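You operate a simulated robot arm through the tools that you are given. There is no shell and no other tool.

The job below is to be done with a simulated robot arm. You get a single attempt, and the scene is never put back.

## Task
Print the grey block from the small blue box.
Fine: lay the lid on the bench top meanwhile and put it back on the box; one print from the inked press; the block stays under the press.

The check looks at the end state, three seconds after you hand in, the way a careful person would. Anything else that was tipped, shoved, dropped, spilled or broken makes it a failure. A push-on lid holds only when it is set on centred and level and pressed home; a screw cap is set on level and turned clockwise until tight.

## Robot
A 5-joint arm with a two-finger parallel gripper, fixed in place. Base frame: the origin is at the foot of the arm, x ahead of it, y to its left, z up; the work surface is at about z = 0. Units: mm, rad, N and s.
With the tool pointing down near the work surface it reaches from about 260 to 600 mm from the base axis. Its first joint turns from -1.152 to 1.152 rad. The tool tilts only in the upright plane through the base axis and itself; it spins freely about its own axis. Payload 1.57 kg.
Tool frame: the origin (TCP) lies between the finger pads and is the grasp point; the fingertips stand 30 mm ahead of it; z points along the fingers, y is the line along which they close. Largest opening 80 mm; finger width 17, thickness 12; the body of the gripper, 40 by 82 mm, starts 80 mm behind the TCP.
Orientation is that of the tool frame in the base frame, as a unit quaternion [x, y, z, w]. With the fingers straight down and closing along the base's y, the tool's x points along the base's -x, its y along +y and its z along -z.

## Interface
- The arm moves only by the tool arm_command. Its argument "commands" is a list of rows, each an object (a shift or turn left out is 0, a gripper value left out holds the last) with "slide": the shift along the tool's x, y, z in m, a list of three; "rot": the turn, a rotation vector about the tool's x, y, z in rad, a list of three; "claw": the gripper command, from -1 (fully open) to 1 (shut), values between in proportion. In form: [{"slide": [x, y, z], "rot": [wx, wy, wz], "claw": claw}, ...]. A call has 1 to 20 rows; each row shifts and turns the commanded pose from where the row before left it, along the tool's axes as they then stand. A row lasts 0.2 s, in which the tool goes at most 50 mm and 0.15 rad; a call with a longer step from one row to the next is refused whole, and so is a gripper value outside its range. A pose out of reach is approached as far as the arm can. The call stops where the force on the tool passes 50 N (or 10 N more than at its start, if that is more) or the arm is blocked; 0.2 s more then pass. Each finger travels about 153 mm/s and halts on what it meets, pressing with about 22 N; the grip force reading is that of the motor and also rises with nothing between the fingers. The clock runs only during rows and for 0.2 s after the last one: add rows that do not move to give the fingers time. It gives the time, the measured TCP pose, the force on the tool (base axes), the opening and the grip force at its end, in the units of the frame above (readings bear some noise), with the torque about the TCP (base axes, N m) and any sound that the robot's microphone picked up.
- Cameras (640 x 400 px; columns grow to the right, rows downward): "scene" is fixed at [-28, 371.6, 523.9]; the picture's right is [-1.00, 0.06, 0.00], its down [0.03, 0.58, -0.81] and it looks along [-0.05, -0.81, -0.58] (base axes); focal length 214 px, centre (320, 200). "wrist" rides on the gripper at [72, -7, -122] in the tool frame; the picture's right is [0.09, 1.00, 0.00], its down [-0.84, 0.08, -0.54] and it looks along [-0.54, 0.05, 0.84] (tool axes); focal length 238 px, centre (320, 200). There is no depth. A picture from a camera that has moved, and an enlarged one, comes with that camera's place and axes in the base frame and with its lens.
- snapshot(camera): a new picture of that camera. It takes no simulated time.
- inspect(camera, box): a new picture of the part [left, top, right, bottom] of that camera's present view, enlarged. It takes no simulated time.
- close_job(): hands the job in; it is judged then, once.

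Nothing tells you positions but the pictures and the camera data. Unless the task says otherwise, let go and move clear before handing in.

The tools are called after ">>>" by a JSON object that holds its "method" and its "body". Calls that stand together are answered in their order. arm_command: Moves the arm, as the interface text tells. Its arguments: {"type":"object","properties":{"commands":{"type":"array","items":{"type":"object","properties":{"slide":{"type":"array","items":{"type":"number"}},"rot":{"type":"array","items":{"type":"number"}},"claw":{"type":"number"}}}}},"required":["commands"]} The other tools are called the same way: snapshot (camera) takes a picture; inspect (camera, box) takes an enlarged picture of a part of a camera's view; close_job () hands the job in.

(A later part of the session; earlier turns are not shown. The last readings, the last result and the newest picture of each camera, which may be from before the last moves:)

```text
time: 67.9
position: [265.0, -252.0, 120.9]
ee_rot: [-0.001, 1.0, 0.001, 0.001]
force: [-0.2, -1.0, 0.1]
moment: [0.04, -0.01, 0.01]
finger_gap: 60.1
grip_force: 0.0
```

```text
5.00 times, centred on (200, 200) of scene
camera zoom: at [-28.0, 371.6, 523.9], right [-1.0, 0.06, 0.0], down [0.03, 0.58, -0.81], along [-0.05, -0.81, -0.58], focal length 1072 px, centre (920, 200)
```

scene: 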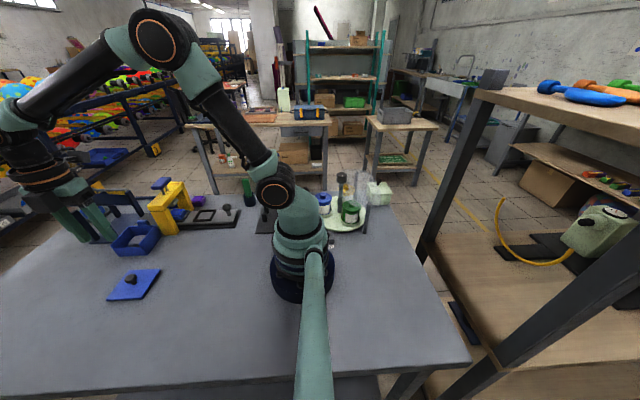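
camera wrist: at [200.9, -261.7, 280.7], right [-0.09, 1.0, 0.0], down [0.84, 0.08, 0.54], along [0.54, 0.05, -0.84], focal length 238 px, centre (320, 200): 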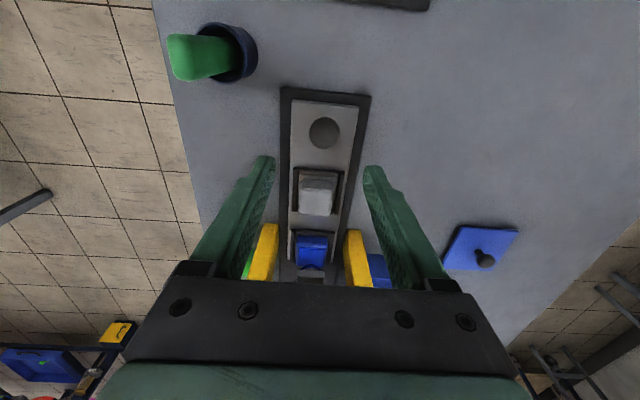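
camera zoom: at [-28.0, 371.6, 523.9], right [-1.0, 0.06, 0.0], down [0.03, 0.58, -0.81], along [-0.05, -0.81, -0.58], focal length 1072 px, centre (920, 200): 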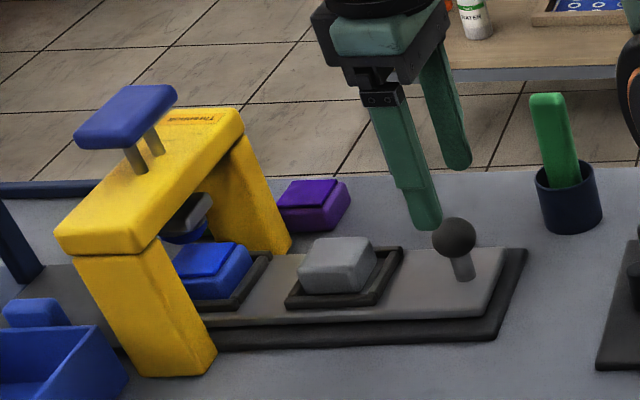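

Nothing moved. I'll close the fingers, step ~32 mm behind the ball, and lower so the fingertips are at ball height.

>>> {"method": "arm_command", "body": {"commands": [{"claw": 1}, {"slide": [0.016, 0.001, 0]}, {"slide": [0.016, 0, 0]}, {}, {"slide": [0, 0, 0.025]}, {"slide": [0, 0, 0.025]}, {}, {}]}}

>>> {"method": "inspect", "body": {"camera": "wrist", "box": [220, 60, 420, 260]}}

>>> {"method": "inspect", "body": {"camera": "scene", "box": [180, 160, 270, 240]}}

```text
time: 69.7
position: [234.8, -249.0, 71.0]
ee_rot: [-0.001, 1.0, 0.0, 0.0]
force: [0.3, 0.6, 0.3]
moment: [-0.06, 0.0, -0.04]
finger_gap: 0.0
grip_force: 21.2
```

```text
2.00 times, centred on (320, 160) of wrist
camera zoom: at [163.2, -256.9, 192.8], right [-0.09, 1.0, 0.0], down [0.84, 0.08, 0.54], along [0.54, 0.05, -0.84], focal length 477 px, centre (320, 280)
```

zoom: 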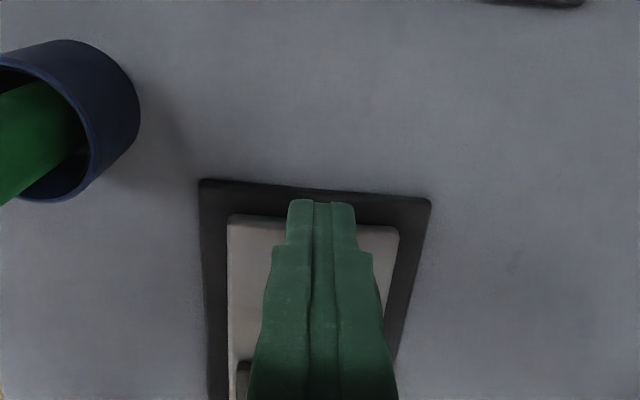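

```text
5.00 times, centred on (225, 200) of scene
camera zoom: at [-28.0, 371.6, 523.9], right [-1.0, 0.06, 0.0], down [0.03, 0.58, -0.81], along [-0.05, -0.81, -0.58], focal length 1072 px, centre (795, 200)
```

zoom: 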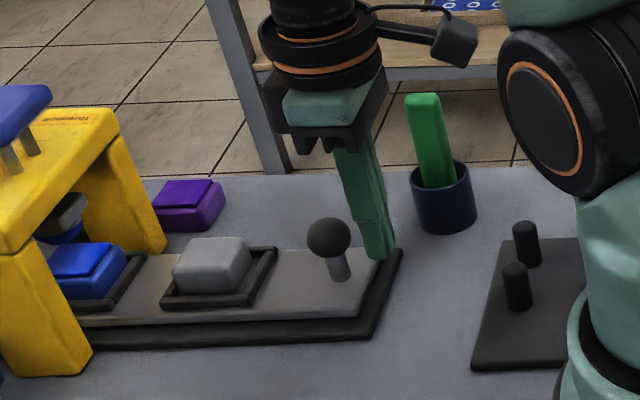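

The closed fingers stand behind the ball at the right height. I'll push +x slowly and watch the force.

>>> {"method": "arm_command", "body": {"commands": [{"slide": [0, -0.0015, 0]}, {"slide": [-0.004, 0, 0]}, {"slide": [-0.004, 0, 0]}, {"slide": [-0.004, 0, 0]}, {"slide": [-0.004, 0, 0]}, {"slide": [-0.004, 0, 0]}, {"slide": [-0.004, 0, 0]}, {}]}}

>>> {"method": "inspect", "body": {"camera": "scene", "box": [140, 160, 260, 240]}}

```text
time: 71.5
position: [260.1, -251.6, 72.3]
ee_rot: [-0.002, 1.0, 0.0, 0.0]
force: [0.9, 0.7, 0.0]
moment: [0.01, 0.0, 0.01]
finger_gap: 0.0
grip_force: 21.8
```

```text
5.00 times, centred on (200, 200) of scene
camera zoom: at [-28.0, 371.6, 523.9], right [-1.0, 0.06, 0.0], down [0.03, 0.58, -0.81], along [-0.05, -0.81, -0.58], focal length 1072 px, centre (920, 200)
```

zoom: 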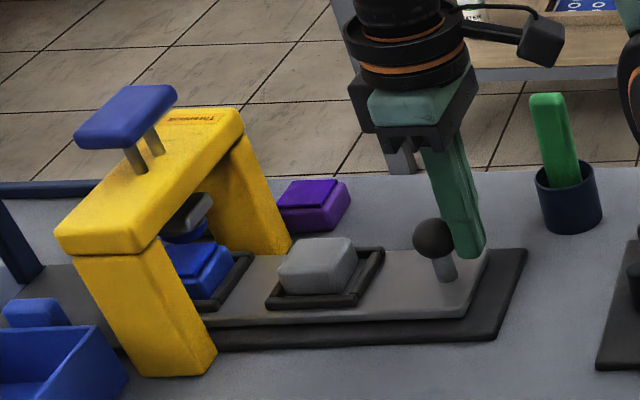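

The tray slides easily. Continuing the push, then I'll check alignment near the end.

>>> {"method": "arm_command", "body": {"commands": [{"slide": [-0.004, 0, 0]}, {"slide": [-0.004, 0, 0]}, {"slide": [-0.004, 0, 0]}, {"slide": [-0.004, 0, 0]}, {"slide": [-0.004, 0, 0]}, {"slide": [-0.004, 0, 0]}, {"slide": [-0.004, 0, 0]}, {"slide": [-0.004, 0, 0]}, {"slide": [-0.004, 0, 0]}, {"slide": [-0.004, 0, 0]}, {"slide": [-0.004, 0, 0]}, {"slide": [-0.004, 0, 0]}, {"slide": [-0.004, 0, 0]}, {"slide": [-0.004, 0, 0]}, {}]}}

>>> {"method": "inspect", "body": {"camera": "scene", "box": [140, 160, 260, 240]}}

>>> {"method": "snapshot", "body": {"camera": "wrist"}}

```text
time: 74.7
position: [315.8, -251.2, 72.7]
ee_rot: [-0.001, 1.0, 0.0, 0.0]
force: [-0.3, -0.3, 0.0]
moment: [-0.01, -0.06, 0.0]
finger_gap: 0.0
grip_force: 21.3
```

```text
5.00 times, centred on (200, 200) of scene
camera zoom: at [-28.0, 371.6, 523.9], right [-1.0, 0.06, 0.0], down [0.03, 0.58, -0.81], along [-0.05, -0.81, -0.58], focal length 1072 px, centre (920, 200)
```

zoom: 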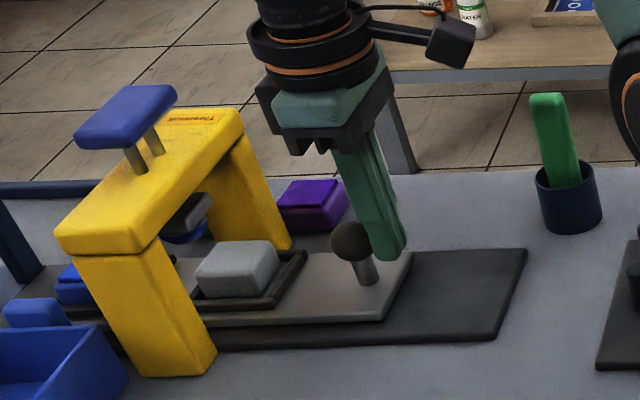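

```text
taken
camera wrist: at [244.3, -258.7, 193.9], right [-0.09, 1.0, 0.0], down [0.84, 0.08, 0.54], along [0.54, 0.05, -0.84], focal length 238 px, centre (320, 200)
```

wrist: 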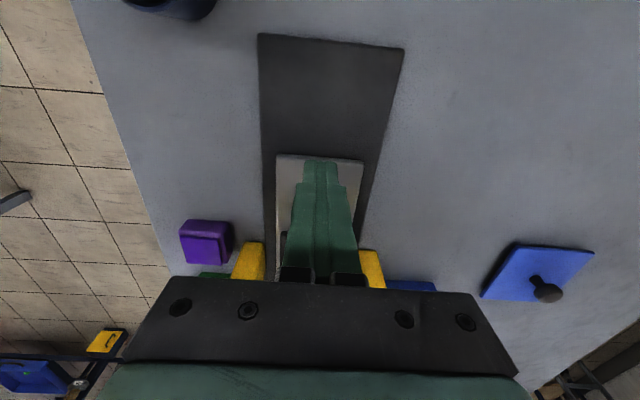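

About 24 mm remain. I'll keep pushing in smaller steps and watch for the stop.

>>> {"method": "arm_command", "body": {"commands": [{"slide": [-0.003, 0, 0]}, {"slide": [-0.003, 0, 0]}, {"slide": [-0.003, 0, 0]}, {"slide": [-0.003, 0, 0]}, {"slide": [-0.003, 0, 0]}, {"slide": [-0.003, 0, 0]}, {}]}}

>>> {"method": "arm_command", "body": {"commands": [{"slide": [-0.0015, 0, 0]}, {"slide": [-0.0015, 0, 0]}, {}]}}

>>> {"method": "inspect", "body": {"camera": "scene", "box": [140, 160, 260, 240]}}

```text
time: 76.3
position: [334.9, -250.6, 72.1]
ee_rot: [-0.001, 1.0, 0.0, 0.0]
force: [0.2, 1.1, -0.1]
moment: [0.0, 0.01, 0.0]
finger_gap: 0.1
grip_force: 21.3
```

```text
time: 77.1
position: [336.8, -251.1, 72.3]
ee_rot: [-0.001, 1.0, 0.0, 0.0]
force: [0.0, 0.1, -0.7]
moment: [0.01, 0.0, -0.02]
finger_gap: 0.1
grip_force: 21.6
```

```text
5.00 times, centred on (200, 200) of scene
camera zoom: at [-28.0, 371.6, 523.9], right [-1.0, 0.06, 0.0], down [0.03, 0.58, -0.81], along [-0.05, -0.81, -0.58], focal length 1072 px, centre (920, 200)
```

zoom: 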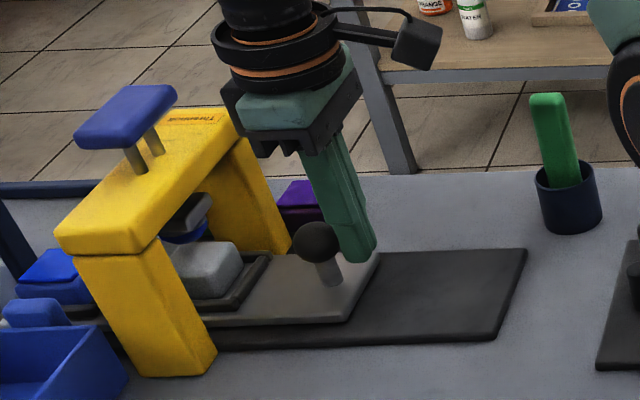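

The block nest looks nearly where the pad nest was. I'll compare with an identical zoom crop from before.

>>> {"method": "inspect", "body": {"camera": "scene", "box": [150, 180, 210, 225]}}

>>> {"method": "inspect", "body": {"camera": "scene", "box": [165, 192, 200, 222]}}

```text
8.89 times, centred on (180, 202) of scene
camera zoom: at [-28.0, 371.6, 523.9], right [-1.0, 0.06, 0.0], down [0.03, 0.58, -0.81], along [-0.05, -0.81, -0.58], focal length 1906 px, centre (1564, 178)
```

zoom: 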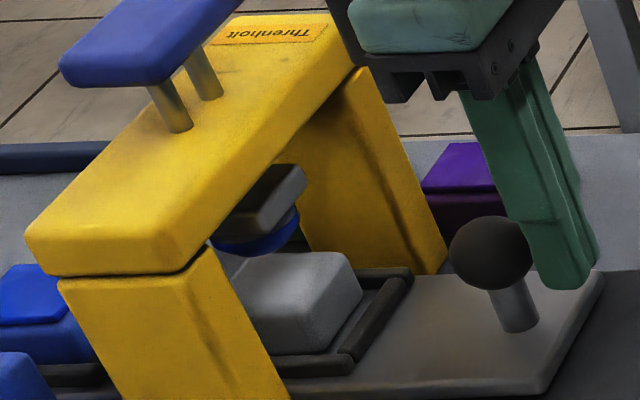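

```text
13.33 times, centred on (182, 207) of scene
camera zoom: at [-28.0, 371.6, 523.9], right [-1.0, 0.06, 0.0], down [0.03, 0.58, -0.81], along [-0.05, -0.81, -0.58], focal length 2860 px, centre (2153, 107)
```

zoom: 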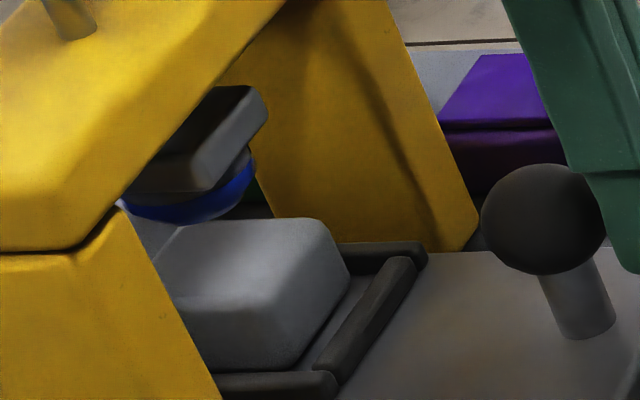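

The nest's bars coincide with the pad nest's former position to within about half a millimetre. I'll try one more millimetre to feel whether it's against its stop.

>>> {"method": "arm_command", "body": {"commands": [{"slide": [-0.001, 0, 0]}, {}]}}

>>> {"method": "inspect", "body": {"camera": "scene", "box": [165, 192, 200, 222]}}

```text
time: 77.7
position: [338.6, -250.6, 72.5]
ee_rot: [-0.001, 1.0, -0.001, -0.001]
force: [-0.4, 0.0, -0.2]
moment: [-0.01, 0.01, 0.01]
finger_gap: 0.0
grip_force: 20.6
```

```text
13.33 times, centred on (182, 207) of scene
camera zoom: at [-28.0, 371.6, 523.9], right [-1.0, 0.06, 0.0], down [0.03, 0.58, -0.81], along [-0.05, -0.81, -0.58], focal length 2860 px, centre (2153, 107)
```

zoom: 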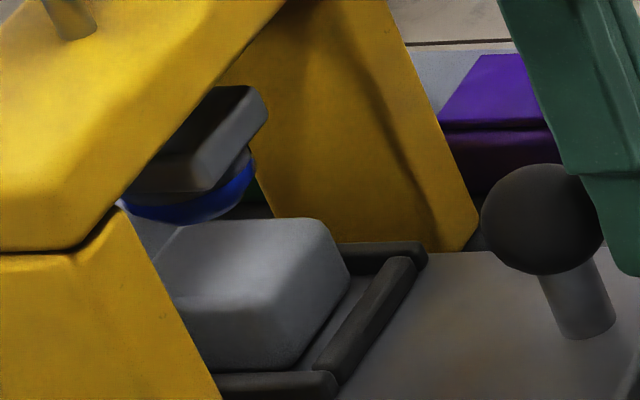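

The tray stayed put while the finger advanced, so it is already settled at its end position, aligned under the die. I'll back off, rise, and go over the press handle.

>>> {"method": "arm_command", "body": {"commands": [{"slide": [0.02, 0, 0]}, {"slide": [0, 0, -0.04]}, {"slide": [0, 0, -0.045]}, {"slide": [0, 0, -0.045]}, {"slide": [0, 0, -0.04]}, {"slide": [-0.043, 0, 0]}, {"slide": [-0.043, 0, 0]}, {"slide": [-0.043, 0, 0]}, {}, {}]}}

>>> {"method": "arm_command", "body": {"commands": [{}]}}

>>> {"method": "snapshot", "body": {"camera": "wrist"}}

>>> {"method": "inspect", "body": {"camera": "scene", "box": [120, 150, 240, 245]}}

```text
time: 79.9
position: [445.9, -250.0, 242.5]
ee_rot: [-0.002, 1.0, 0.0, 0.001]
force: [-0.3, 0.7, -0.8]
moment: [0.0, 0.05, -0.01]
finger_gap: 0.0
grip_force: 21.5
```

```text
time: 80.3
position: [444.7, -250.2, 241.9]
ee_rot: [0.0, 1.0, 0.0, 0.001]
force: [-0.2, -0.4, 0.6]
moment: [0.01, 0.0, 0.01]
finger_gap: 0.2
grip_force: 21.2
```

```text
taken
camera wrist: at [373.5, -257.1, 363.3], right [-0.09, 1.0, 0.0], down [0.84, 0.08, 0.54], along [0.54, 0.05, -0.84], focal length 238 px, centre (320, 200)
```

wrist: 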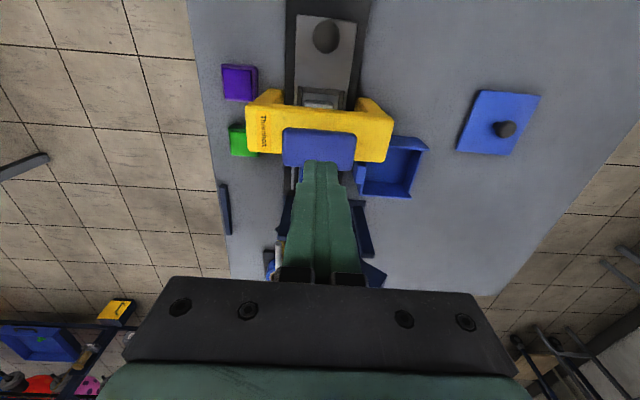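

```text
4.21 times, centred on (180, 198) of scene
camera zoom: at [-28.0, 371.6, 523.9], right [-1.0, 0.06, 0.0], down [0.03, 0.58, -0.81], along [-0.05, -0.81, -0.58], focal length 903 px, centre (910, 210)
```

zoom: 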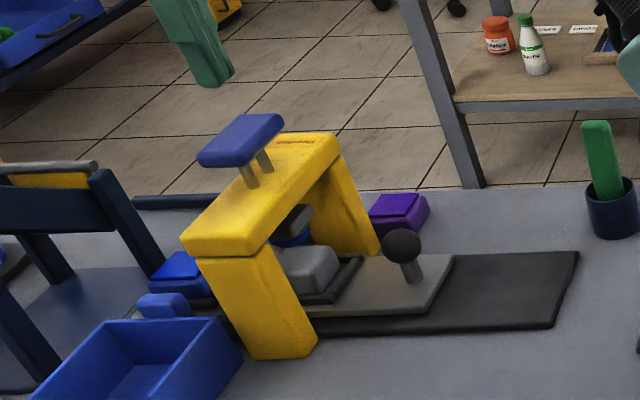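

The block is under the die and the handle is below the fingertips. I'll come down for the single printing stroke.

>>> {"method": "arm_command", "body": {"commands": [{"slide": [-0.001, -0.0015, 0.015]}, {"slide": [0, 0, 0.015]}, {"slide": [0, 0, 0.008]}, {}]}}

>>> {"method": "inspect", "body": {"camera": "scene", "box": [130, 160, 210, 225]}}

```text
time: 81.3
position: [446.2, -251.7, 205.6]
ee_rot: [-0.001, 1.0, 0.0, 0.0]
force: [-0.5, 0.1, 0.1]
moment: [-0.01, -0.01, -0.03]
finger_gap: 0.0
grip_force: 21.0
```

```text
6.15 times, centred on (170, 192) of scene
camera zoom: at [-28.0, 371.6, 523.9], right [-1.0, 0.06, 0.0], down [0.03, 0.58, -0.81], along [-0.05, -0.81, -0.58], focal length 1320 px, centre (1243, 246)
```

zoom: 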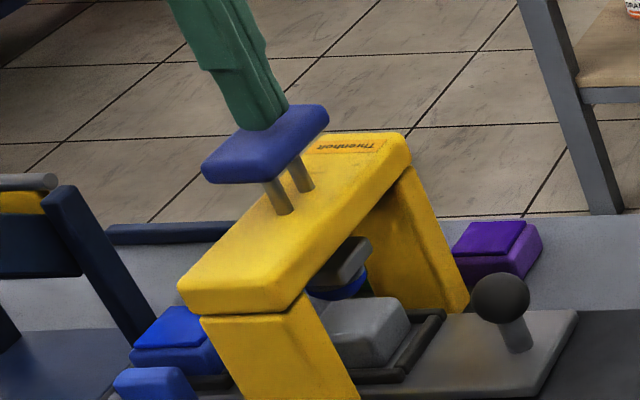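

Aligned on the handle. Making one continuous downward stroke.

>>> {"method": "arm_command", "body": {"commands": [{"slide": [0, 0, 0.002]}, {"slide": [0, 0, 0.002]}, {"slide": [0, 0, 0.002]}, {"slide": [0, 0, 0.002]}, {"slide": [0, 0, 0.002]}, {"slide": [0, 0, 0.002]}, {"slide": [0, 0, 0.002]}, {"slide": [0, 0, 0.002]}, {"slide": [0, 0, 0.002]}, {"slide": [0, 0, 0.002]}, {"slide": [0, 0, 0.002]}, {"slide": [0, 0, 0.001]}, {}]}}

>>> {"method": "inspect", "body": {"camera": "scene", "box": [150, 180, 210, 225]}}

```text
time: 84.1
position: [447.2, -252.7, 179.9]
ee_rot: [-0.001, 1.0, 0.0, 0.001]
force: [-0.2, -0.1, 2.6]
moment: [-0.02, -0.02, 0.01]
finger_gap: 0.0
grip_force: 21.5
heard: click
```

```text
8.89 times, centred on (180, 202) of scene
camera zoom: at [-28.1, 371.6, 523.9], right [-1.0, 0.06, 0.0], down [0.03, 0.58, -0.81], along [-0.05, -0.81, -0.58], focal length 1906 px, centre (1564, 178)
```

zoom: 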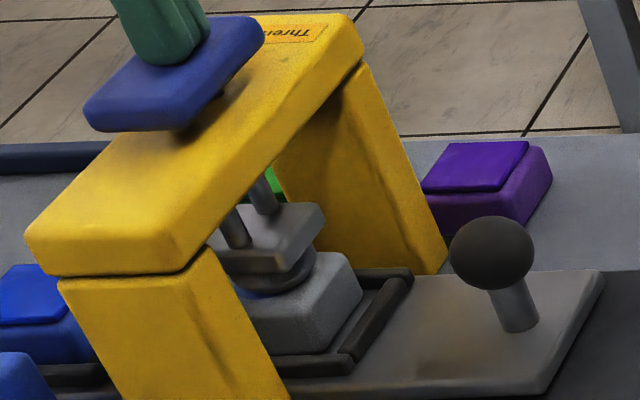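

A click was heard and the die went from blue to grey, so the ink has gone onto the block. I'll lift off and check the block's top.

>>> {"method": "arm_command", "body": {"commands": [{"slide": [0, 0, -0.004]}, {"slide": [0, 0, -0.006]}, {"slide": [0, 0, -0.01]}, {"slide": [0, 0, -0.02]}, {"slide": [0, 0, -0.02]}, {}]}}

>>> {"method": "inspect", "body": {"camera": "scene", "box": [165, 192, 200, 222]}}

>>> {"method": "inspect", "body": {"camera": "scene", "box": [120, 150, 240, 245]}}

```text
time: 85.5
position: [446.1, -252.6, 241.0]
ee_rot: [0.0, 1.0, 0.0, -0.001]
force: [-0.6, 0.5, 0.2]
moment: [0.01, -0.01, -0.02]
finger_gap: 0.2
grip_force: 21.6
```

```text
13.33 times, centred on (182, 207) of scene
camera zoom: at [-28.0, 371.6, 523.9], right [-1.0, 0.06, 0.0], down [0.03, 0.58, -0.81], along [-0.05, -0.81, -0.58], focal length 2860 px, centre (2153, 107)
```

zoom: 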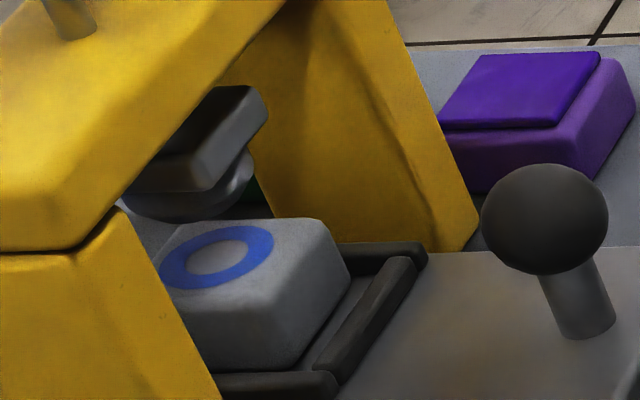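

```text
4.21 times, centred on (180, 198) of scene
camera zoom: at [-28.0, 371.6, 523.9], right [-1.0, 0.06, 0.0], down [0.03, 0.58, -0.81], along [-0.05, -0.81, -0.58], focal length 903 px, centre (910, 210)
```

zoom: 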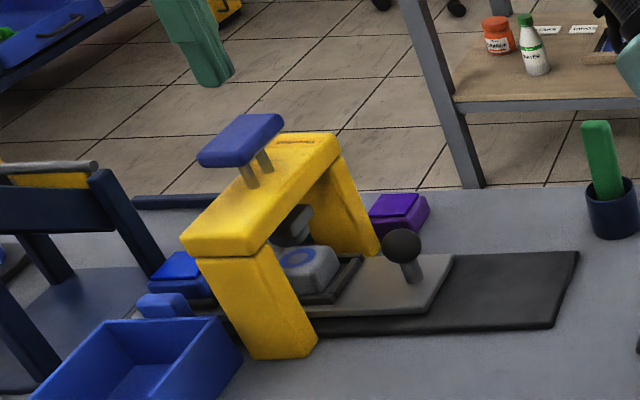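

A clean single blue ring is on the block, and the press is back up. Now I'll fetch the lid: moving above it near (440, 10) and opening the gripper.

>>> {"method": "arm_command", "body": {"commands": [{"slide": [0, 0.03, -0.005]}, {"slide": [0, 0.045, 0]}, {"slide": [0.001, 0.045, 0]}, {"slide": [0.002, 0.045, 0]}, {"slide": [0.002, 0.045, 0]}, {"slide": [0.001, 0.035, 0], "claw": -0.1}, {"slide": [0, 0.017, 0]}, {"slide": [0, 0, 0.04]}, {"slide": [0, 0, 0.04]}, {}, {}]}}

>>> {"method": "arm_command", "body": {"commands": [{}]}}

>>> {"method": "snapshot", "body": {"camera": "wrist"}}

>>> {"method": "inspect", "body": {"camera": "wrist", "box": [240, 60, 400, 200]}}

```text
time: 87.9
position: [443.6, 8.6, 165.4]
ee_rot: [-0.001, 1.0, 0.0, 0.0]
force: [-0.3, -0.6, -0.7]
moment: [0.01, -0.01, 0.0]
finger_gap: 44.0
grip_force: 0.1
```

```text
time: 88.3
position: [443.9, 9.0, 166.0]
ee_rot: [-0.001, 1.0, 0.0, -0.001]
force: [0.1, 0.4, 0.0]
moment: [0.0, 0.02, 0.03]
finger_gap: 44.1
grip_force: 0.1
```

```text
taken
camera wrist: at [372.3, 0.5, 286.7], right [-0.09, 1.0, 0.0], down [0.84, 0.08, 0.54], along [0.54, 0.05, -0.84], focal length 238 px, centre (320, 200)
```

wrist: 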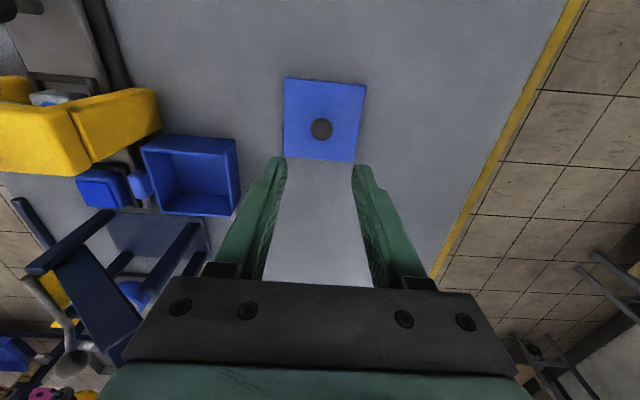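

```text
2.86 times, centred on (320, 130) of wrist
camera zoom: at [372.3, 0.5, 286.7], right [-0.09, 1.0, 0.0], down [0.84, 0.08, 0.54], along [0.54, 0.05, -0.84], focal length 681 px, centre (320, 400)
```

zoom: 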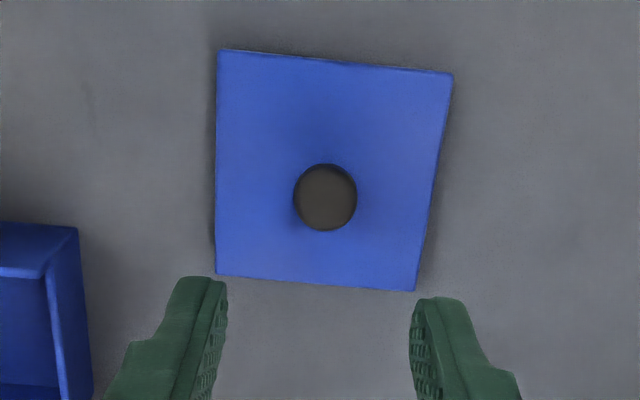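

The lid's knob appears about 3 mm ahead of the tool rather than behind it, so I'll double-check the lid's place with the scene camera before gripping.

>>> {"method": "inspect", "body": {"camera": "scene", "box": [80, 220, 200, 310]}}

```text
4.44 times, centred on (140, 265) of scene
camera zoom: at [-28.0, 371.6, 523.9], right [-1.0, 0.06, 0.0], down [0.03, 0.58, -0.81], along [-0.05, -0.81, -0.58], focal length 953 px, centre (1120, -89)
```

zoom: 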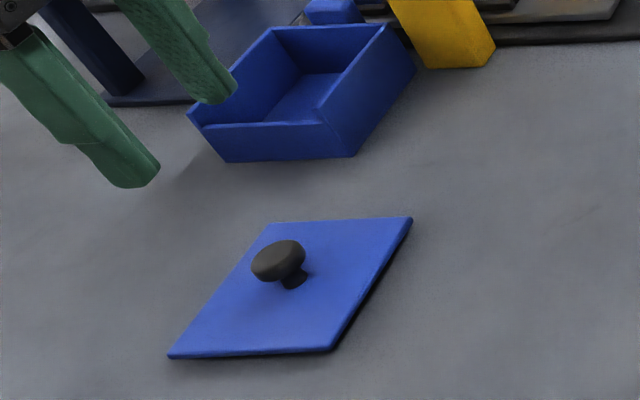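

The lid shifted ~6 mm when released, now centred at about (446.5, 10.8), still square and flat. I'll align to it and lower to just above the knob.

>>> {"method": "arm_command", "body": {"commands": [{"slide": [-0.0029, 0.002, 0]}, {"slide": [0, 0, 0.03]}, {"slide": [0, 0, 0.03]}, {"slide": [0, 0, 0.03]}, {}, {}]}}

>>> {"method": "inspect", "body": {"camera": "wrist", "box": [240, 60, 400, 220]}}

>>> {"method": "inspect", "body": {"camera": "scene", "box": [80, 220, 200, 310]}}

```text
time: 89.7
position: [445.3, 11.2, 74.4]
ee_rot: [-0.001, 1.0, -0.001, 0.0]
force: [0.6, 1.1, 0.0]
moment: [-0.03, 0.03, 0.01]
finger_gap: 43.8
grip_force: 0.0
```

```text
2.50 times, centred on (320, 140) of wrist
camera zoom: at [373.9, 4.0, 195.9], right [-0.09, 1.0, 0.0], down [0.84, 0.08, 0.54], along [0.54, 0.05, -0.84], focal length 596 px, centre (320, 350)
```

zoom: 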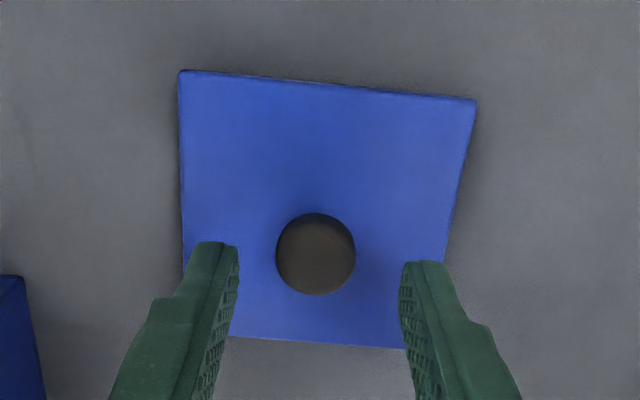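

```text
4.44 times, centred on (140, 265) of scene
camera zoom: at [-28.0, 371.6, 523.9], right [-1.0, 0.06, 0.0], down [0.03, 0.58, -0.81], along [-0.05, -0.81, -0.58], focal length 953 px, centre (1120, -89)
```

zoom: 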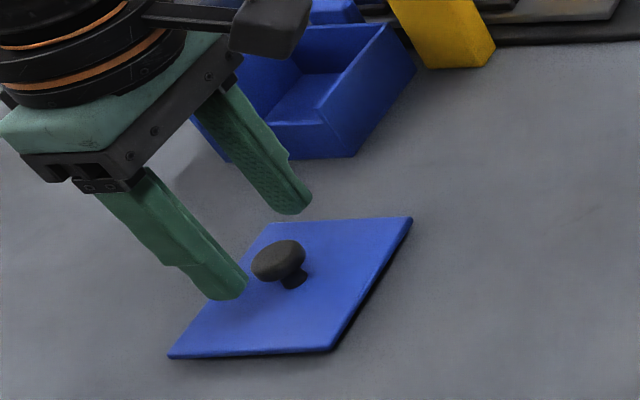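

Knob is within 2 mm of centre. Small correction, then down and grip.

>>> {"method": "arm_command", "body": {"commands": [{"slide": [-0.0016, -0.0016, 0]}, {}, {"slide": [0, 0, 0.015]}, {"slide": [0, 0, 0.012]}, {"slide": [0, 0, 0.003]}, {}, {}]}}

>>> {"method": "arm_command", "body": {"commands": [{"claw": 1}, {}, {}, {}]}}

>>> {"method": "inspect", "body": {"camera": "scene", "box": [80, 220, 200, 310]}}

>>> {"method": "inspect", "body": {"camera": "wrist", "box": [220, 40, 420, 240]}}

```text
time: 91.3
position: [445.1, 10.0, 44.6]
ee_rot: [-0.002, 1.0, 0.0, 0.001]
force: [0.1, -0.7, -0.5]
moment: [0.02, 0.03, -0.02]
finger_gap: 43.8
grip_force: 0.1
```

```text
time: 92.3
position: [444.8, 9.7, 44.5]
ee_rot: [-0.001, 1.0, -0.001, 0.0]
force: [0.1, 0.7, -0.7]
moment: [0.01, 0.04, -0.06]
finger_gap: 22.5
grip_force: 22.2
```

```text
4.44 times, centred on (140, 265) of scene
camera zoom: at [-28.0, 371.6, 523.9], right [-1.0, 0.06, 0.0], down [0.03, 0.58, -0.81], along [-0.05, -0.81, -0.58], focal length 953 px, centre (1120, -89)
```

zoom: 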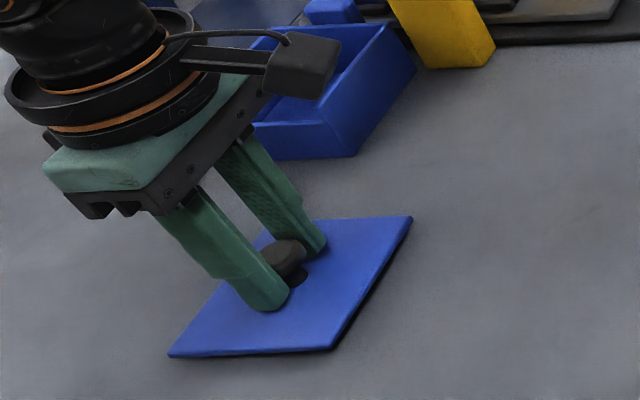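

```text
2.00 times, centred on (320, 140) of wrist
camera zoom: at [374.5, 2.3, 165.9], right [-0.09, 1.0, 0.0], down [0.84, 0.08, 0.54], along [0.54, 0.05, -0.84], focal length 477 px, centre (320, 320)
```

zoom: 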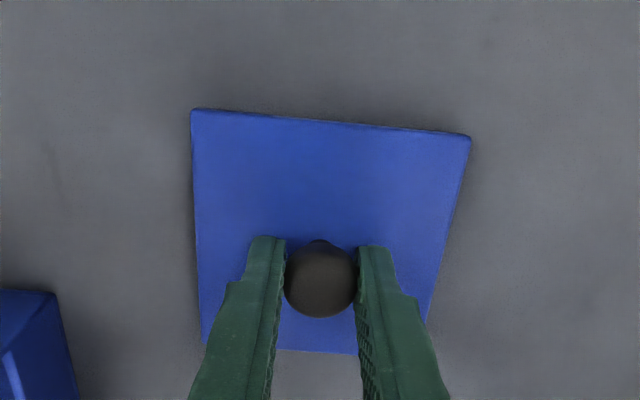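

The lid is gripped by its knob again. Lifting it straight up and checking it's level.

>>> {"method": "arm_command", "body": {"commands": [{"slide": [0, 0, -0.005]}, {"slide": [0, 0, -0.015]}, {"slide": [0, 0, -0.03]}, {"slide": [0, 0, -0.035]}, {"slide": [0, 0, -0.035]}, {"slide": [0, 0, -0.025]}, {"slide": [0, 0, -0.01]}, {}, {}]}}

>>> {"method": "arm_command", "body": {"commands": [{}]}}

>>> {"method": "inspect", "body": {"camera": "scene", "box": [60, 180, 200, 290]}}

>>> {"method": "inspect", "body": {"camera": "wrist", "box": [220, 60, 420, 240]}}

```text
time: 94.3
position: [446.7, 10.6, 200.6]
ee_rot: [-0.001, 1.0, 0.001, 0.0]
force: [0.2, -0.5, -0.3]
moment: [0.02, -0.02, 0.0]
finger_gap: 22.3
grip_force: 21.9
```

```text
time: 94.7
position: [445.9, 9.4, 201.2]
ee_rot: [-0.001, 1.0, 0.0, 0.001]
force: [0.2, 0.0, -0.2]
moment: [-0.01, -0.01, 0.03]
finger_gap: 22.4
grip_force: 21.7
```

```text
3.64 times, centred on (130, 235) of scene
camera zoom: at [-28.0, 371.6, 523.9], right [-1.0, 0.06, 0.0], down [0.03, 0.58, -0.81], along [-0.05, -0.81, -0.58], focal length 780 px, centre (1011, 73)
```

zoom: 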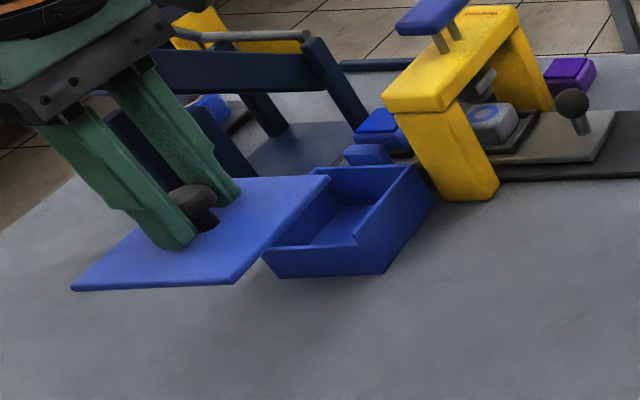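

```text
2.22 times, centred on (320, 150) of wrist
camera zoom: at [374.9, 2.5, 321.5], right [-0.09, 1.0, 0.0], down [0.84, 0.08, 0.54], along [0.54, 0.05, -0.84], focal length 530 px, centre (320, 311)
```

zoom: 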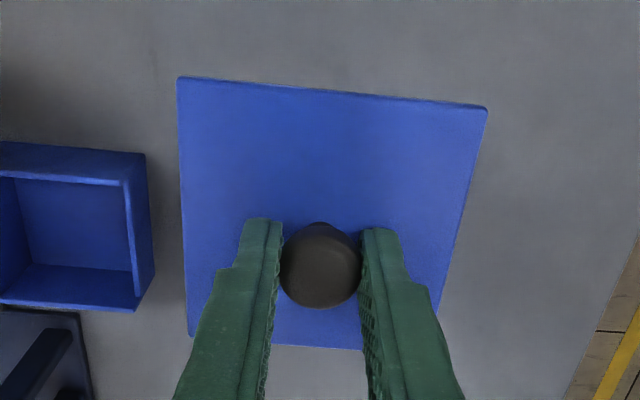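

The lid is level and square in the grip. Carrying it over the box and lowering to a little above the rim.

>>> {"method": "arm_command", "body": {"commands": [{"slide": [-0.0075, -0.0145, 0]}, {"slide": [-0.0149, -0.029, 0]}, {"slide": [-0.0149, -0.029, 0]}, {"slide": [-0.0149, -0.029, 0]}, {"slide": [-0.0149, -0.029, 0]}, {"slide": [-0.0076, -0.0145, 0]}, {}, {"slide": [0, 0, 0.03]}, {"slide": [0, 0, 0.03]}, {"slide": [0, 0, 0.025]}, {}, {}]}}

>>> {"method": "arm_command", "body": {"commands": [{}]}}

>>> {"method": "arm_command", "body": {"commands": [{}]}}

>>> {"method": "inspect", "body": {"camera": "scene", "box": [100, 210, 170, 262]}}

>>> {"method": "inspect", "body": {"camera": "wrist", "box": [220, 60, 420, 240]}}

```text
time: 97.3
position: [521.1, -135.4, 117.7]
ee_rot: [-0.001, 1.0, 0.0, 0.0]
force: [0.0, -0.1, -0.3]
moment: [0.02, -0.01, -0.02]
finger_gap: 22.6
grip_force: 21.8
```

```text
time: 97.7
position: [518.6, -135.2, 117.6]
ee_rot: [-0.001, 1.0, 0.0, 0.0]
force: [0.5, 0.4, -1.2]
moment: [0.01, 0.01, 0.01]
finger_gap: 22.6
grip_force: 21.7
```

```text
time: 98.1
position: [519.8, -135.4, 117.0]
ee_rot: [0.0, 1.0, 0.0, 0.0]
force: [0.9, 0.2, -1.1]
moment: [0.0, -0.01, -0.02]
finger_gap: 22.4
grip_force: 21.7
```

```text
7.69 times, centred on (135, 236) of scene
camera zoom: at [-28.0, 371.6, 523.9], right [-1.0, 0.06, 0.0], down [0.03, 0.58, -0.81], along [-0.05, -0.81, -0.58], focal length 1650 px, centre (1743, -77)
```

zoom: 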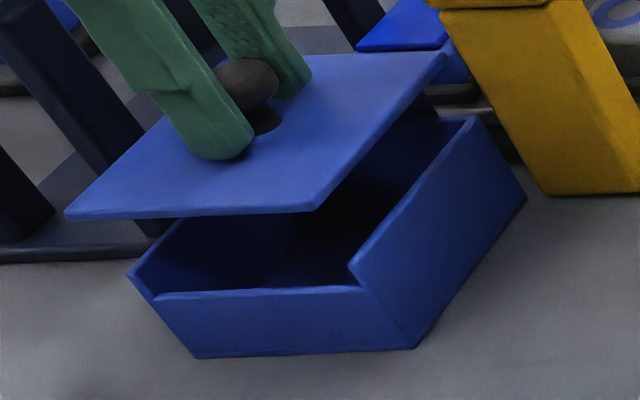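

```text
2.22 times, centred on (320, 150) of wrist
camera zoom: at [448.3, -142.8, 238.7], right [-0.09, 1.0, 0.0], down [0.84, 0.08, 0.54], along [0.54, 0.05, -0.84], focal length 530 px, centre (320, 311)
```

zoom: 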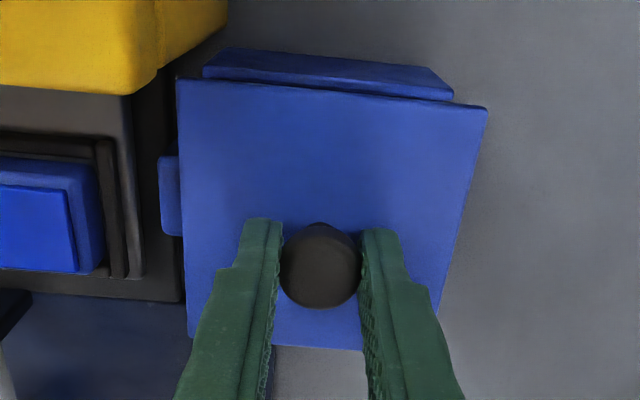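

Lid is about 27 mm above its seat; comparing edges, it needs ~1.3 mm toward +x and ~0.5 mm toward -y. I'll correct and lower to just above the rim.

>>> {"method": "arm_command", "body": {"commands": [{"slide": [-0.0013, -0.0005, 0]}, {"slide": [0, 0, 0.01]}, {"slide": [0, 0, 0.007]}, {"slide": [0, 0, 0.003]}, {}, {}]}}

>>> {"method": "arm_command", "body": {"commands": [{}]}}

>>> {"method": "inspect", "body": {"camera": "scene", "box": [100, 210, 170, 262]}}

>>> {"method": "inspect", "body": {"camera": "wrist", "box": [220, 60, 420, 240]}}

```text
time: 99.5
position: [522.3, -135.4, 98.5]
ee_rot: [-0.001, 1.0, -0.001, 0.002]
force: [0.1, 4.8, 17.0]
moment: [-0.27, -0.08, -0.02]
finger_gap: 23.3
grip_force: 22.1
```

```text
time: 99.9
position: [521.7, -135.6, 97.6]
ee_rot: [0.0, 1.0, 0.0, 0.002]
force: [2.5, 4.9, 19.6]
moment: [-0.37, -0.16, 0.07]
finger_gap: 23.3
grip_force: 22.0
```

```text
7.69 times, centred on (135, 236) of scene
camera zoom: at [-28.1, 371.6, 523.8], right [-1.0, 0.06, 0.0], down [0.04, 0.58, -0.81], along [-0.05, -0.81, -0.58], focal length 1650 px, centre (1743, -77)
```

zoom: 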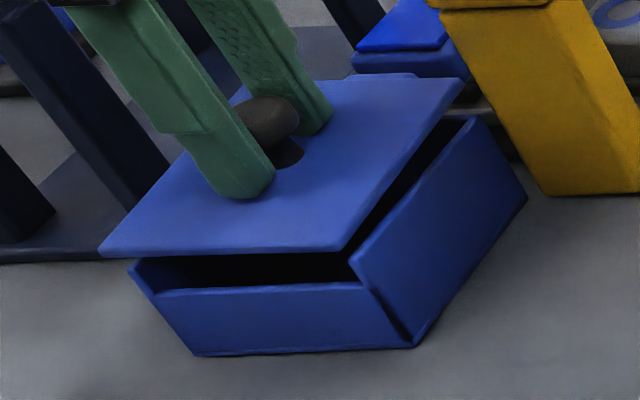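

```text
2.22 times, centred on (320, 150) of wrist
camera zoom: at [450.5, -143.6, 217.9], right [-0.09, 1.0, 0.0], down [0.83, 0.08, 0.54], along [0.54, 0.05, -0.84], focal length 530 px, centre (320, 311)
```

zoom: 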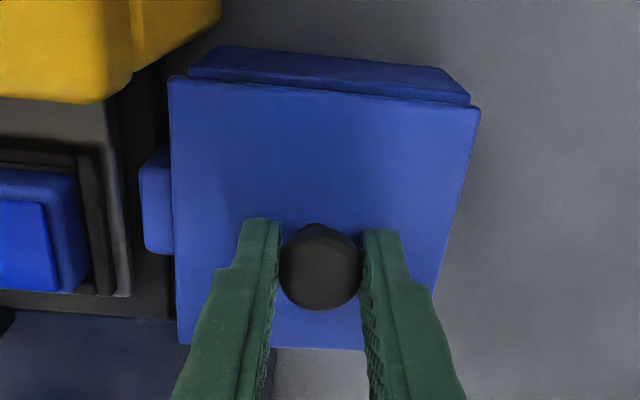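

The lid touched something early (≈18 N at z 98): its rear edge is landing on the box's rear lug. I'll back up and re-measure.

>>> {"method": "arm_command", "body": {"commands": [{"slide": [0, 0, -0.005]}, {"slide": [0, 0, -0.015]}, {}, {}]}}

>>> {"method": "arm_command", "body": {"commands": [{}]}}

>>> {"method": "inspect", "body": {"camera": "scene", "box": [100, 200, 170, 262]}}

>>> {"method": "inspect", "body": {"camera": "wrist", "box": [220, 60, 420, 240]}}

```text
time: 100.9
position: [520.4, -137.9, 114.6]
ee_rot: [-0.001, 1.0, 0.0, 0.001]
force: [0.1, -0.3, -0.8]
moment: [0.0, 0.01, 0.01]
finger_gap: 22.7
grip_force: 21.9
```

```text
time: 101.3
position: [519.7, -136.8, 114.8]
ee_rot: [-0.001, 1.0, 0.001, 0.0]
force: [-0.4, -0.1, -0.4]
moment: [-0.03, 0.01, 0.0]
finger_gap: 22.7
grip_force: 21.9
```

```text
6.45 times, centred on (135, 231) of scene
camera zoom: at [-28.0, 371.6, 523.9], right [-1.0, 0.06, 0.0], down [0.03, 0.58, -0.81], along [-0.05, -0.81, -0.58], focal length 1384 px, centre (1514, 0)
```

zoom: 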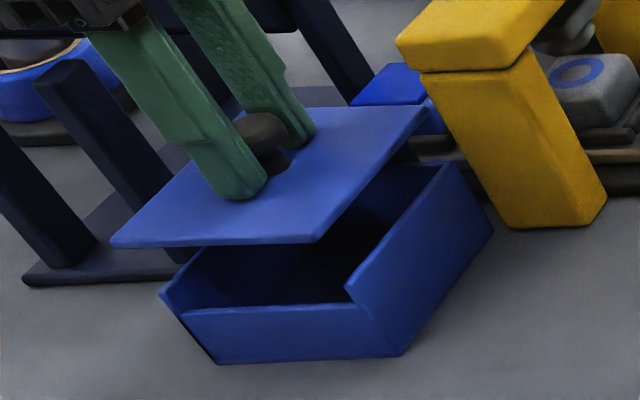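

```text
2.22 times, centred on (320, 150) of wrist
camera zoom: at [449.0, -144.5, 236.7], right [-0.09, 1.0, 0.0], down [0.84, 0.08, 0.54], along [0.54, 0.05, -0.84], focal length 530 px, centre (320, 311)
```

zoom: 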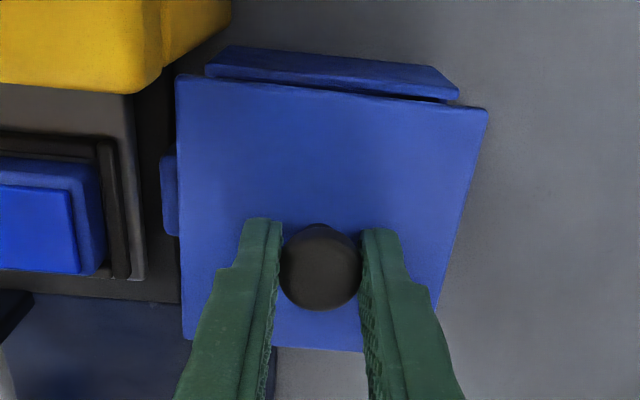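

I'll take closer looks at the lid's corners and the rear lug to see whether the lid has tilted in the grip.

>>> {"method": "inspect", "body": {"camera": "wrist", "box": [260, 70, 320, 130]}}

>>> {"method": "inspect", "body": {"camera": "wrist", "box": [340, 90, 400, 150]}}

>>> {"method": "inspect", "body": {"camera": "wrist", "box": [250, 180, 350, 230]}}

>>> {"method": "inspect", "body": {"camera": "scene", "box": [108, 210, 158, 250]}}

```text
6.67 times, centred on (290, 100) of wrist
camera zoom: at [449.0, -144.5, 236.7], right [-0.09, 1.0, 0.0], down [0.84, 0.08, 0.54], along [0.54, 0.05, -0.84], focal length 1589 px, centre (520, 867)
```

zoom: 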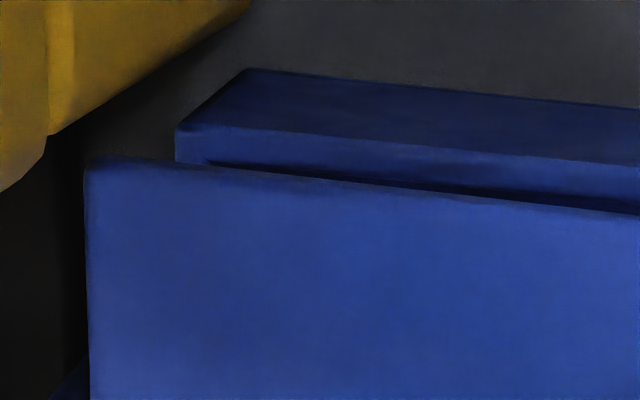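

```text
6.67 times, centred on (370, 120) of wrist
camera zoom: at [449.0, -144.5, 236.7], right [-0.09, 1.0, 0.0], down [0.84, 0.08, 0.54], along [0.54, 0.05, -0.84], focal length 1589 px, centre (-13, 733)
```

zoom: 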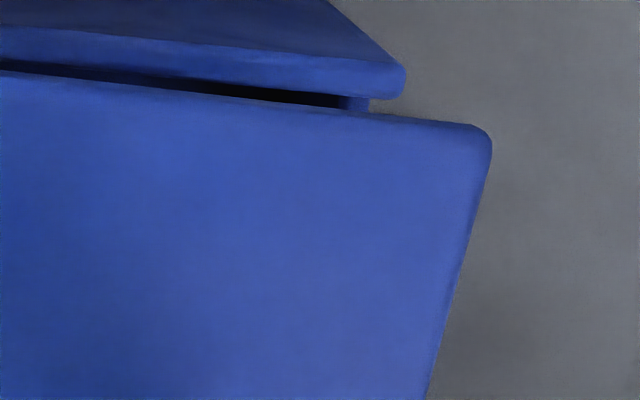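

```text
6.40 times, centred on (300, 205) of wrist
camera zoom: at [449.0, -144.5, 236.7], right [-0.09, 1.0, 0.0], down [0.84, 0.08, 0.54], along [0.54, 0.05, -0.84], focal length 1525 px, centre (448, 168)
```

zoom: 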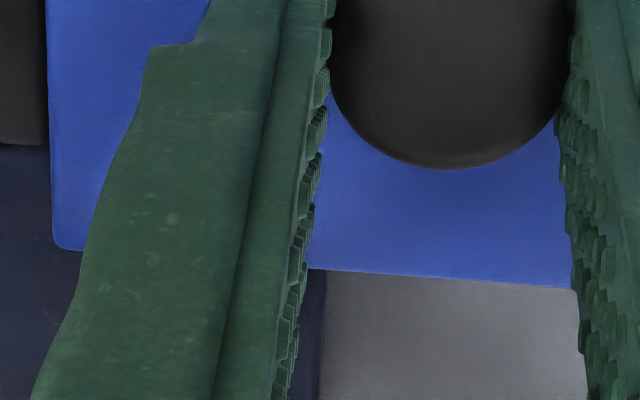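

```text
10.00 times, centred on (133, 230) of scene
camera zoom: at [-28.0, 371.6, 523.9], right [-1.0, 0.06, 0.0], down [0.03, 0.58, -0.81], along [-0.05, -0.81, -0.58], focal length 2145 px, centre (2190, -100)
```

zoom: 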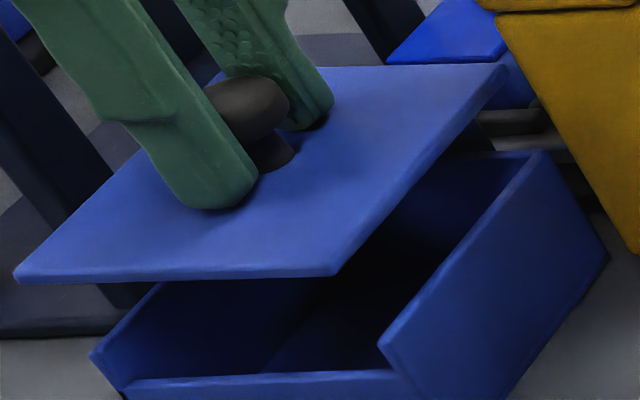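

From the pictures the lid must sit flush at the rear, just in front of the lug (lid centre ≈2 mm to +y of the box centre). It also slipped ~4 mm up and about 1° in the grip. I'll shift 3 mm to +y, turn back ~0.9°, and recheck.

>>> {"method": "arm_command", "body": {"commands": [{"slide": [0.0002, 0.003, 0], "rot": [0, 0, -0.015]}, {}, {}]}}

>>> {"method": "arm_command", "body": {"commands": [{}]}}

>>> {"method": "inspect", "body": {"camera": "wrist", "box": [260, 70, 320, 130]}}

>>> {"method": "inspect", "body": {"camera": "wrist", "box": [340, 90, 400, 150]}}

>>> {"method": "inspect", "body": {"camera": "wrist", "box": [250, 180, 350, 230]}}

>>> {"method": "inspect", "body": {"camera": "scene", "box": [108, 210, 158, 250]}}

```text
time: 102.1
position: [520.4, -132.5, 116.0]
ee_rot: [-0.008, 1.0, 0.0, 0.0]
force: [0.7, -0.3, -0.2]
moment: [-0.02, 0.04, 0.0]
finger_gap: 22.6
grip_force: 22.3
```

```text
time: 102.5
position: [520.9, -133.2, 115.9]
ee_rot: [-0.007, 1.0, 0.0, 0.0]
force: [0.2, 0.9, 0.0]
moment: [-0.01, -0.03, -0.02]
finger_gap: 22.9
grip_force: 21.9
```

```text
6.67 times, centred on (290, 100) of wrist
camera zoom: at [449.6, -141.6, 236.6], right [-0.11, 0.99, 0.0], down [0.84, 0.09, 0.54], along [0.54, 0.06, -0.84], focal length 1589 px, centre (520, 867)
```

zoom: 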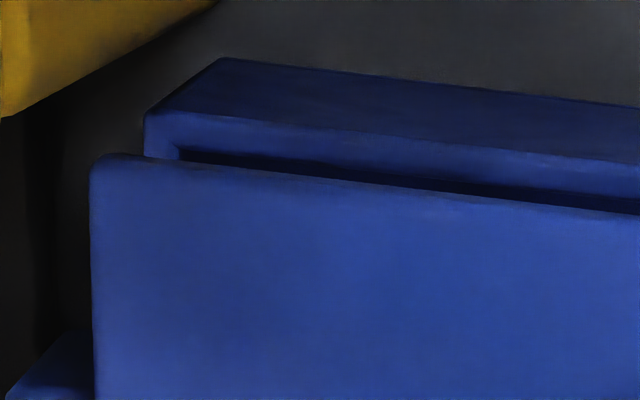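

```text
6.67 times, centred on (370, 120) of wrist
camera zoom: at [449.6, -141.6, 236.6], right [-0.11, 0.99, 0.0], down [0.84, 0.09, 0.54], along [0.54, 0.06, -0.84], focal length 1589 px, centre (-13, 733)
```

zoom: 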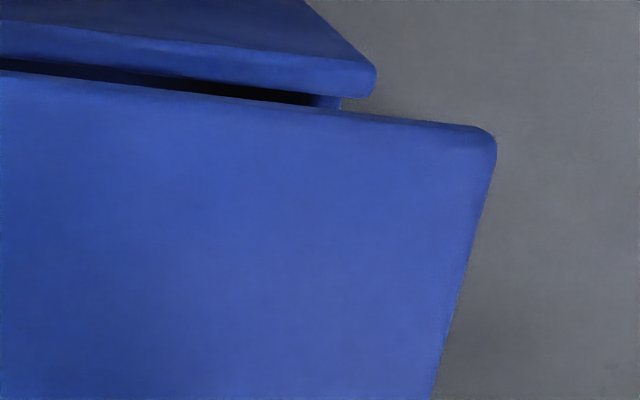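

```text
6.40 times, centred on (300, 205) of wrist
camera zoom: at [449.6, -141.6, 236.6], right [-0.11, 0.99, 0.0], down [0.84, 0.09, 0.54], along [0.54, 0.06, -0.84], focal length 1525 px, centre (448, 168)
```

zoom: 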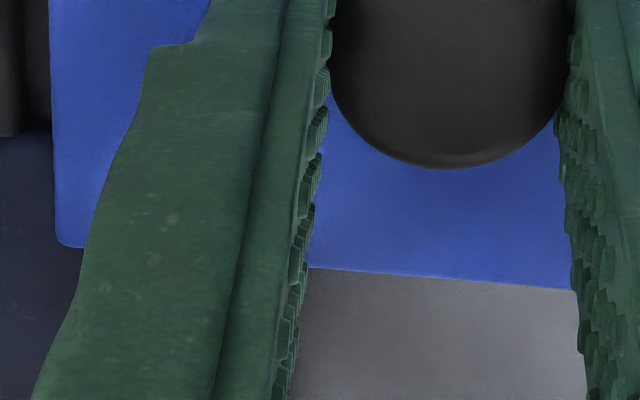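

```text
10.00 times, centred on (133, 230) of scene
camera zoom: at [-28.0, 371.6, 523.9], right [-1.0, 0.06, 0.0], down [0.03, 0.58, -0.81], along [-0.05, -0.81, -0.58], focal length 2145 px, centre (2190, -100)
```

zoom: 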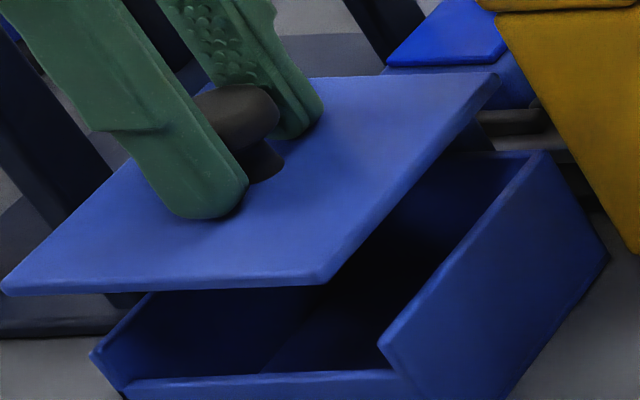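

Yaw now matches the box, and the lid is ~2.7 mm to +y of the box centre; I'll take back 0.5 mm and lower in steps, checking the force past the lug height.

>>> {"method": "arm_command", "body": {"commands": [{"slide": [0, -0.0005, 0]}, {"slide": [0, 0, 0.006]}, {"slide": [0, 0, 0.006]}, {"slide": [0, 0, 0.003]}, {}]}}

>>> {"method": "arm_command", "body": {"commands": [{"slide": [0, 0, 0.002]}, {"slide": [0, 0, 0.001]}, {}]}}

>>> {"method": "inspect", "body": {"camera": "scene", "box": [100, 210, 170, 262]}}

>>> {"method": "inspect", "body": {"camera": "wrist", "box": [220, 60, 420, 240]}}

```text
time: 103.7
position: [521.9, -132.9, 100.5]
ee_rot: [-0.008, 1.0, 0.0, 0.0]
force: [-0.1, 0.5, -0.6]
moment: [-0.04, 0.03, 0.03]
finger_gap: 22.3
grip_force: 21.9
```

```text
time: 104.5
position: [522.7, -132.5, 98.7]
ee_rot: [-0.008, 1.0, 0.0, 0.0]
force: [0.3, 0.7, -0.6]
moment: [0.0, -0.02, 0.01]
finger_gap: 22.4
grip_force: 22.3
```

```text
7.69 times, centred on (135, 236) of scene
camera zoom: at [-28.0, 371.6, 523.9], right [-1.0, 0.06, 0.0], down [0.03, 0.58, -0.81], along [-0.05, -0.81, -0.58], focal length 1650 px, centre (1743, -77)
```

zoom: 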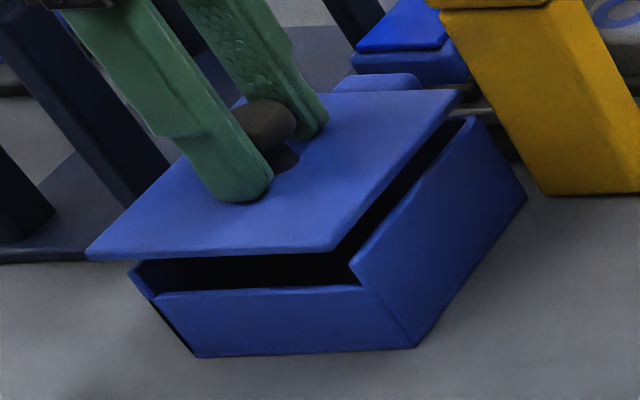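

```text
2.22 times, centred on (320, 150) of wrist
camera zoom: at [450.1, -141.8, 218.7], right [-0.11, 0.99, 0.0], down [0.84, 0.09, 0.54], along [0.54, 0.06, -0.84], focal length 530 px, centre (320, 311)
```

zoom: 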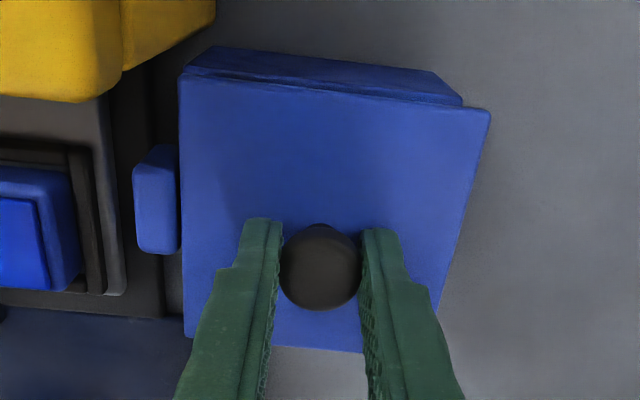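

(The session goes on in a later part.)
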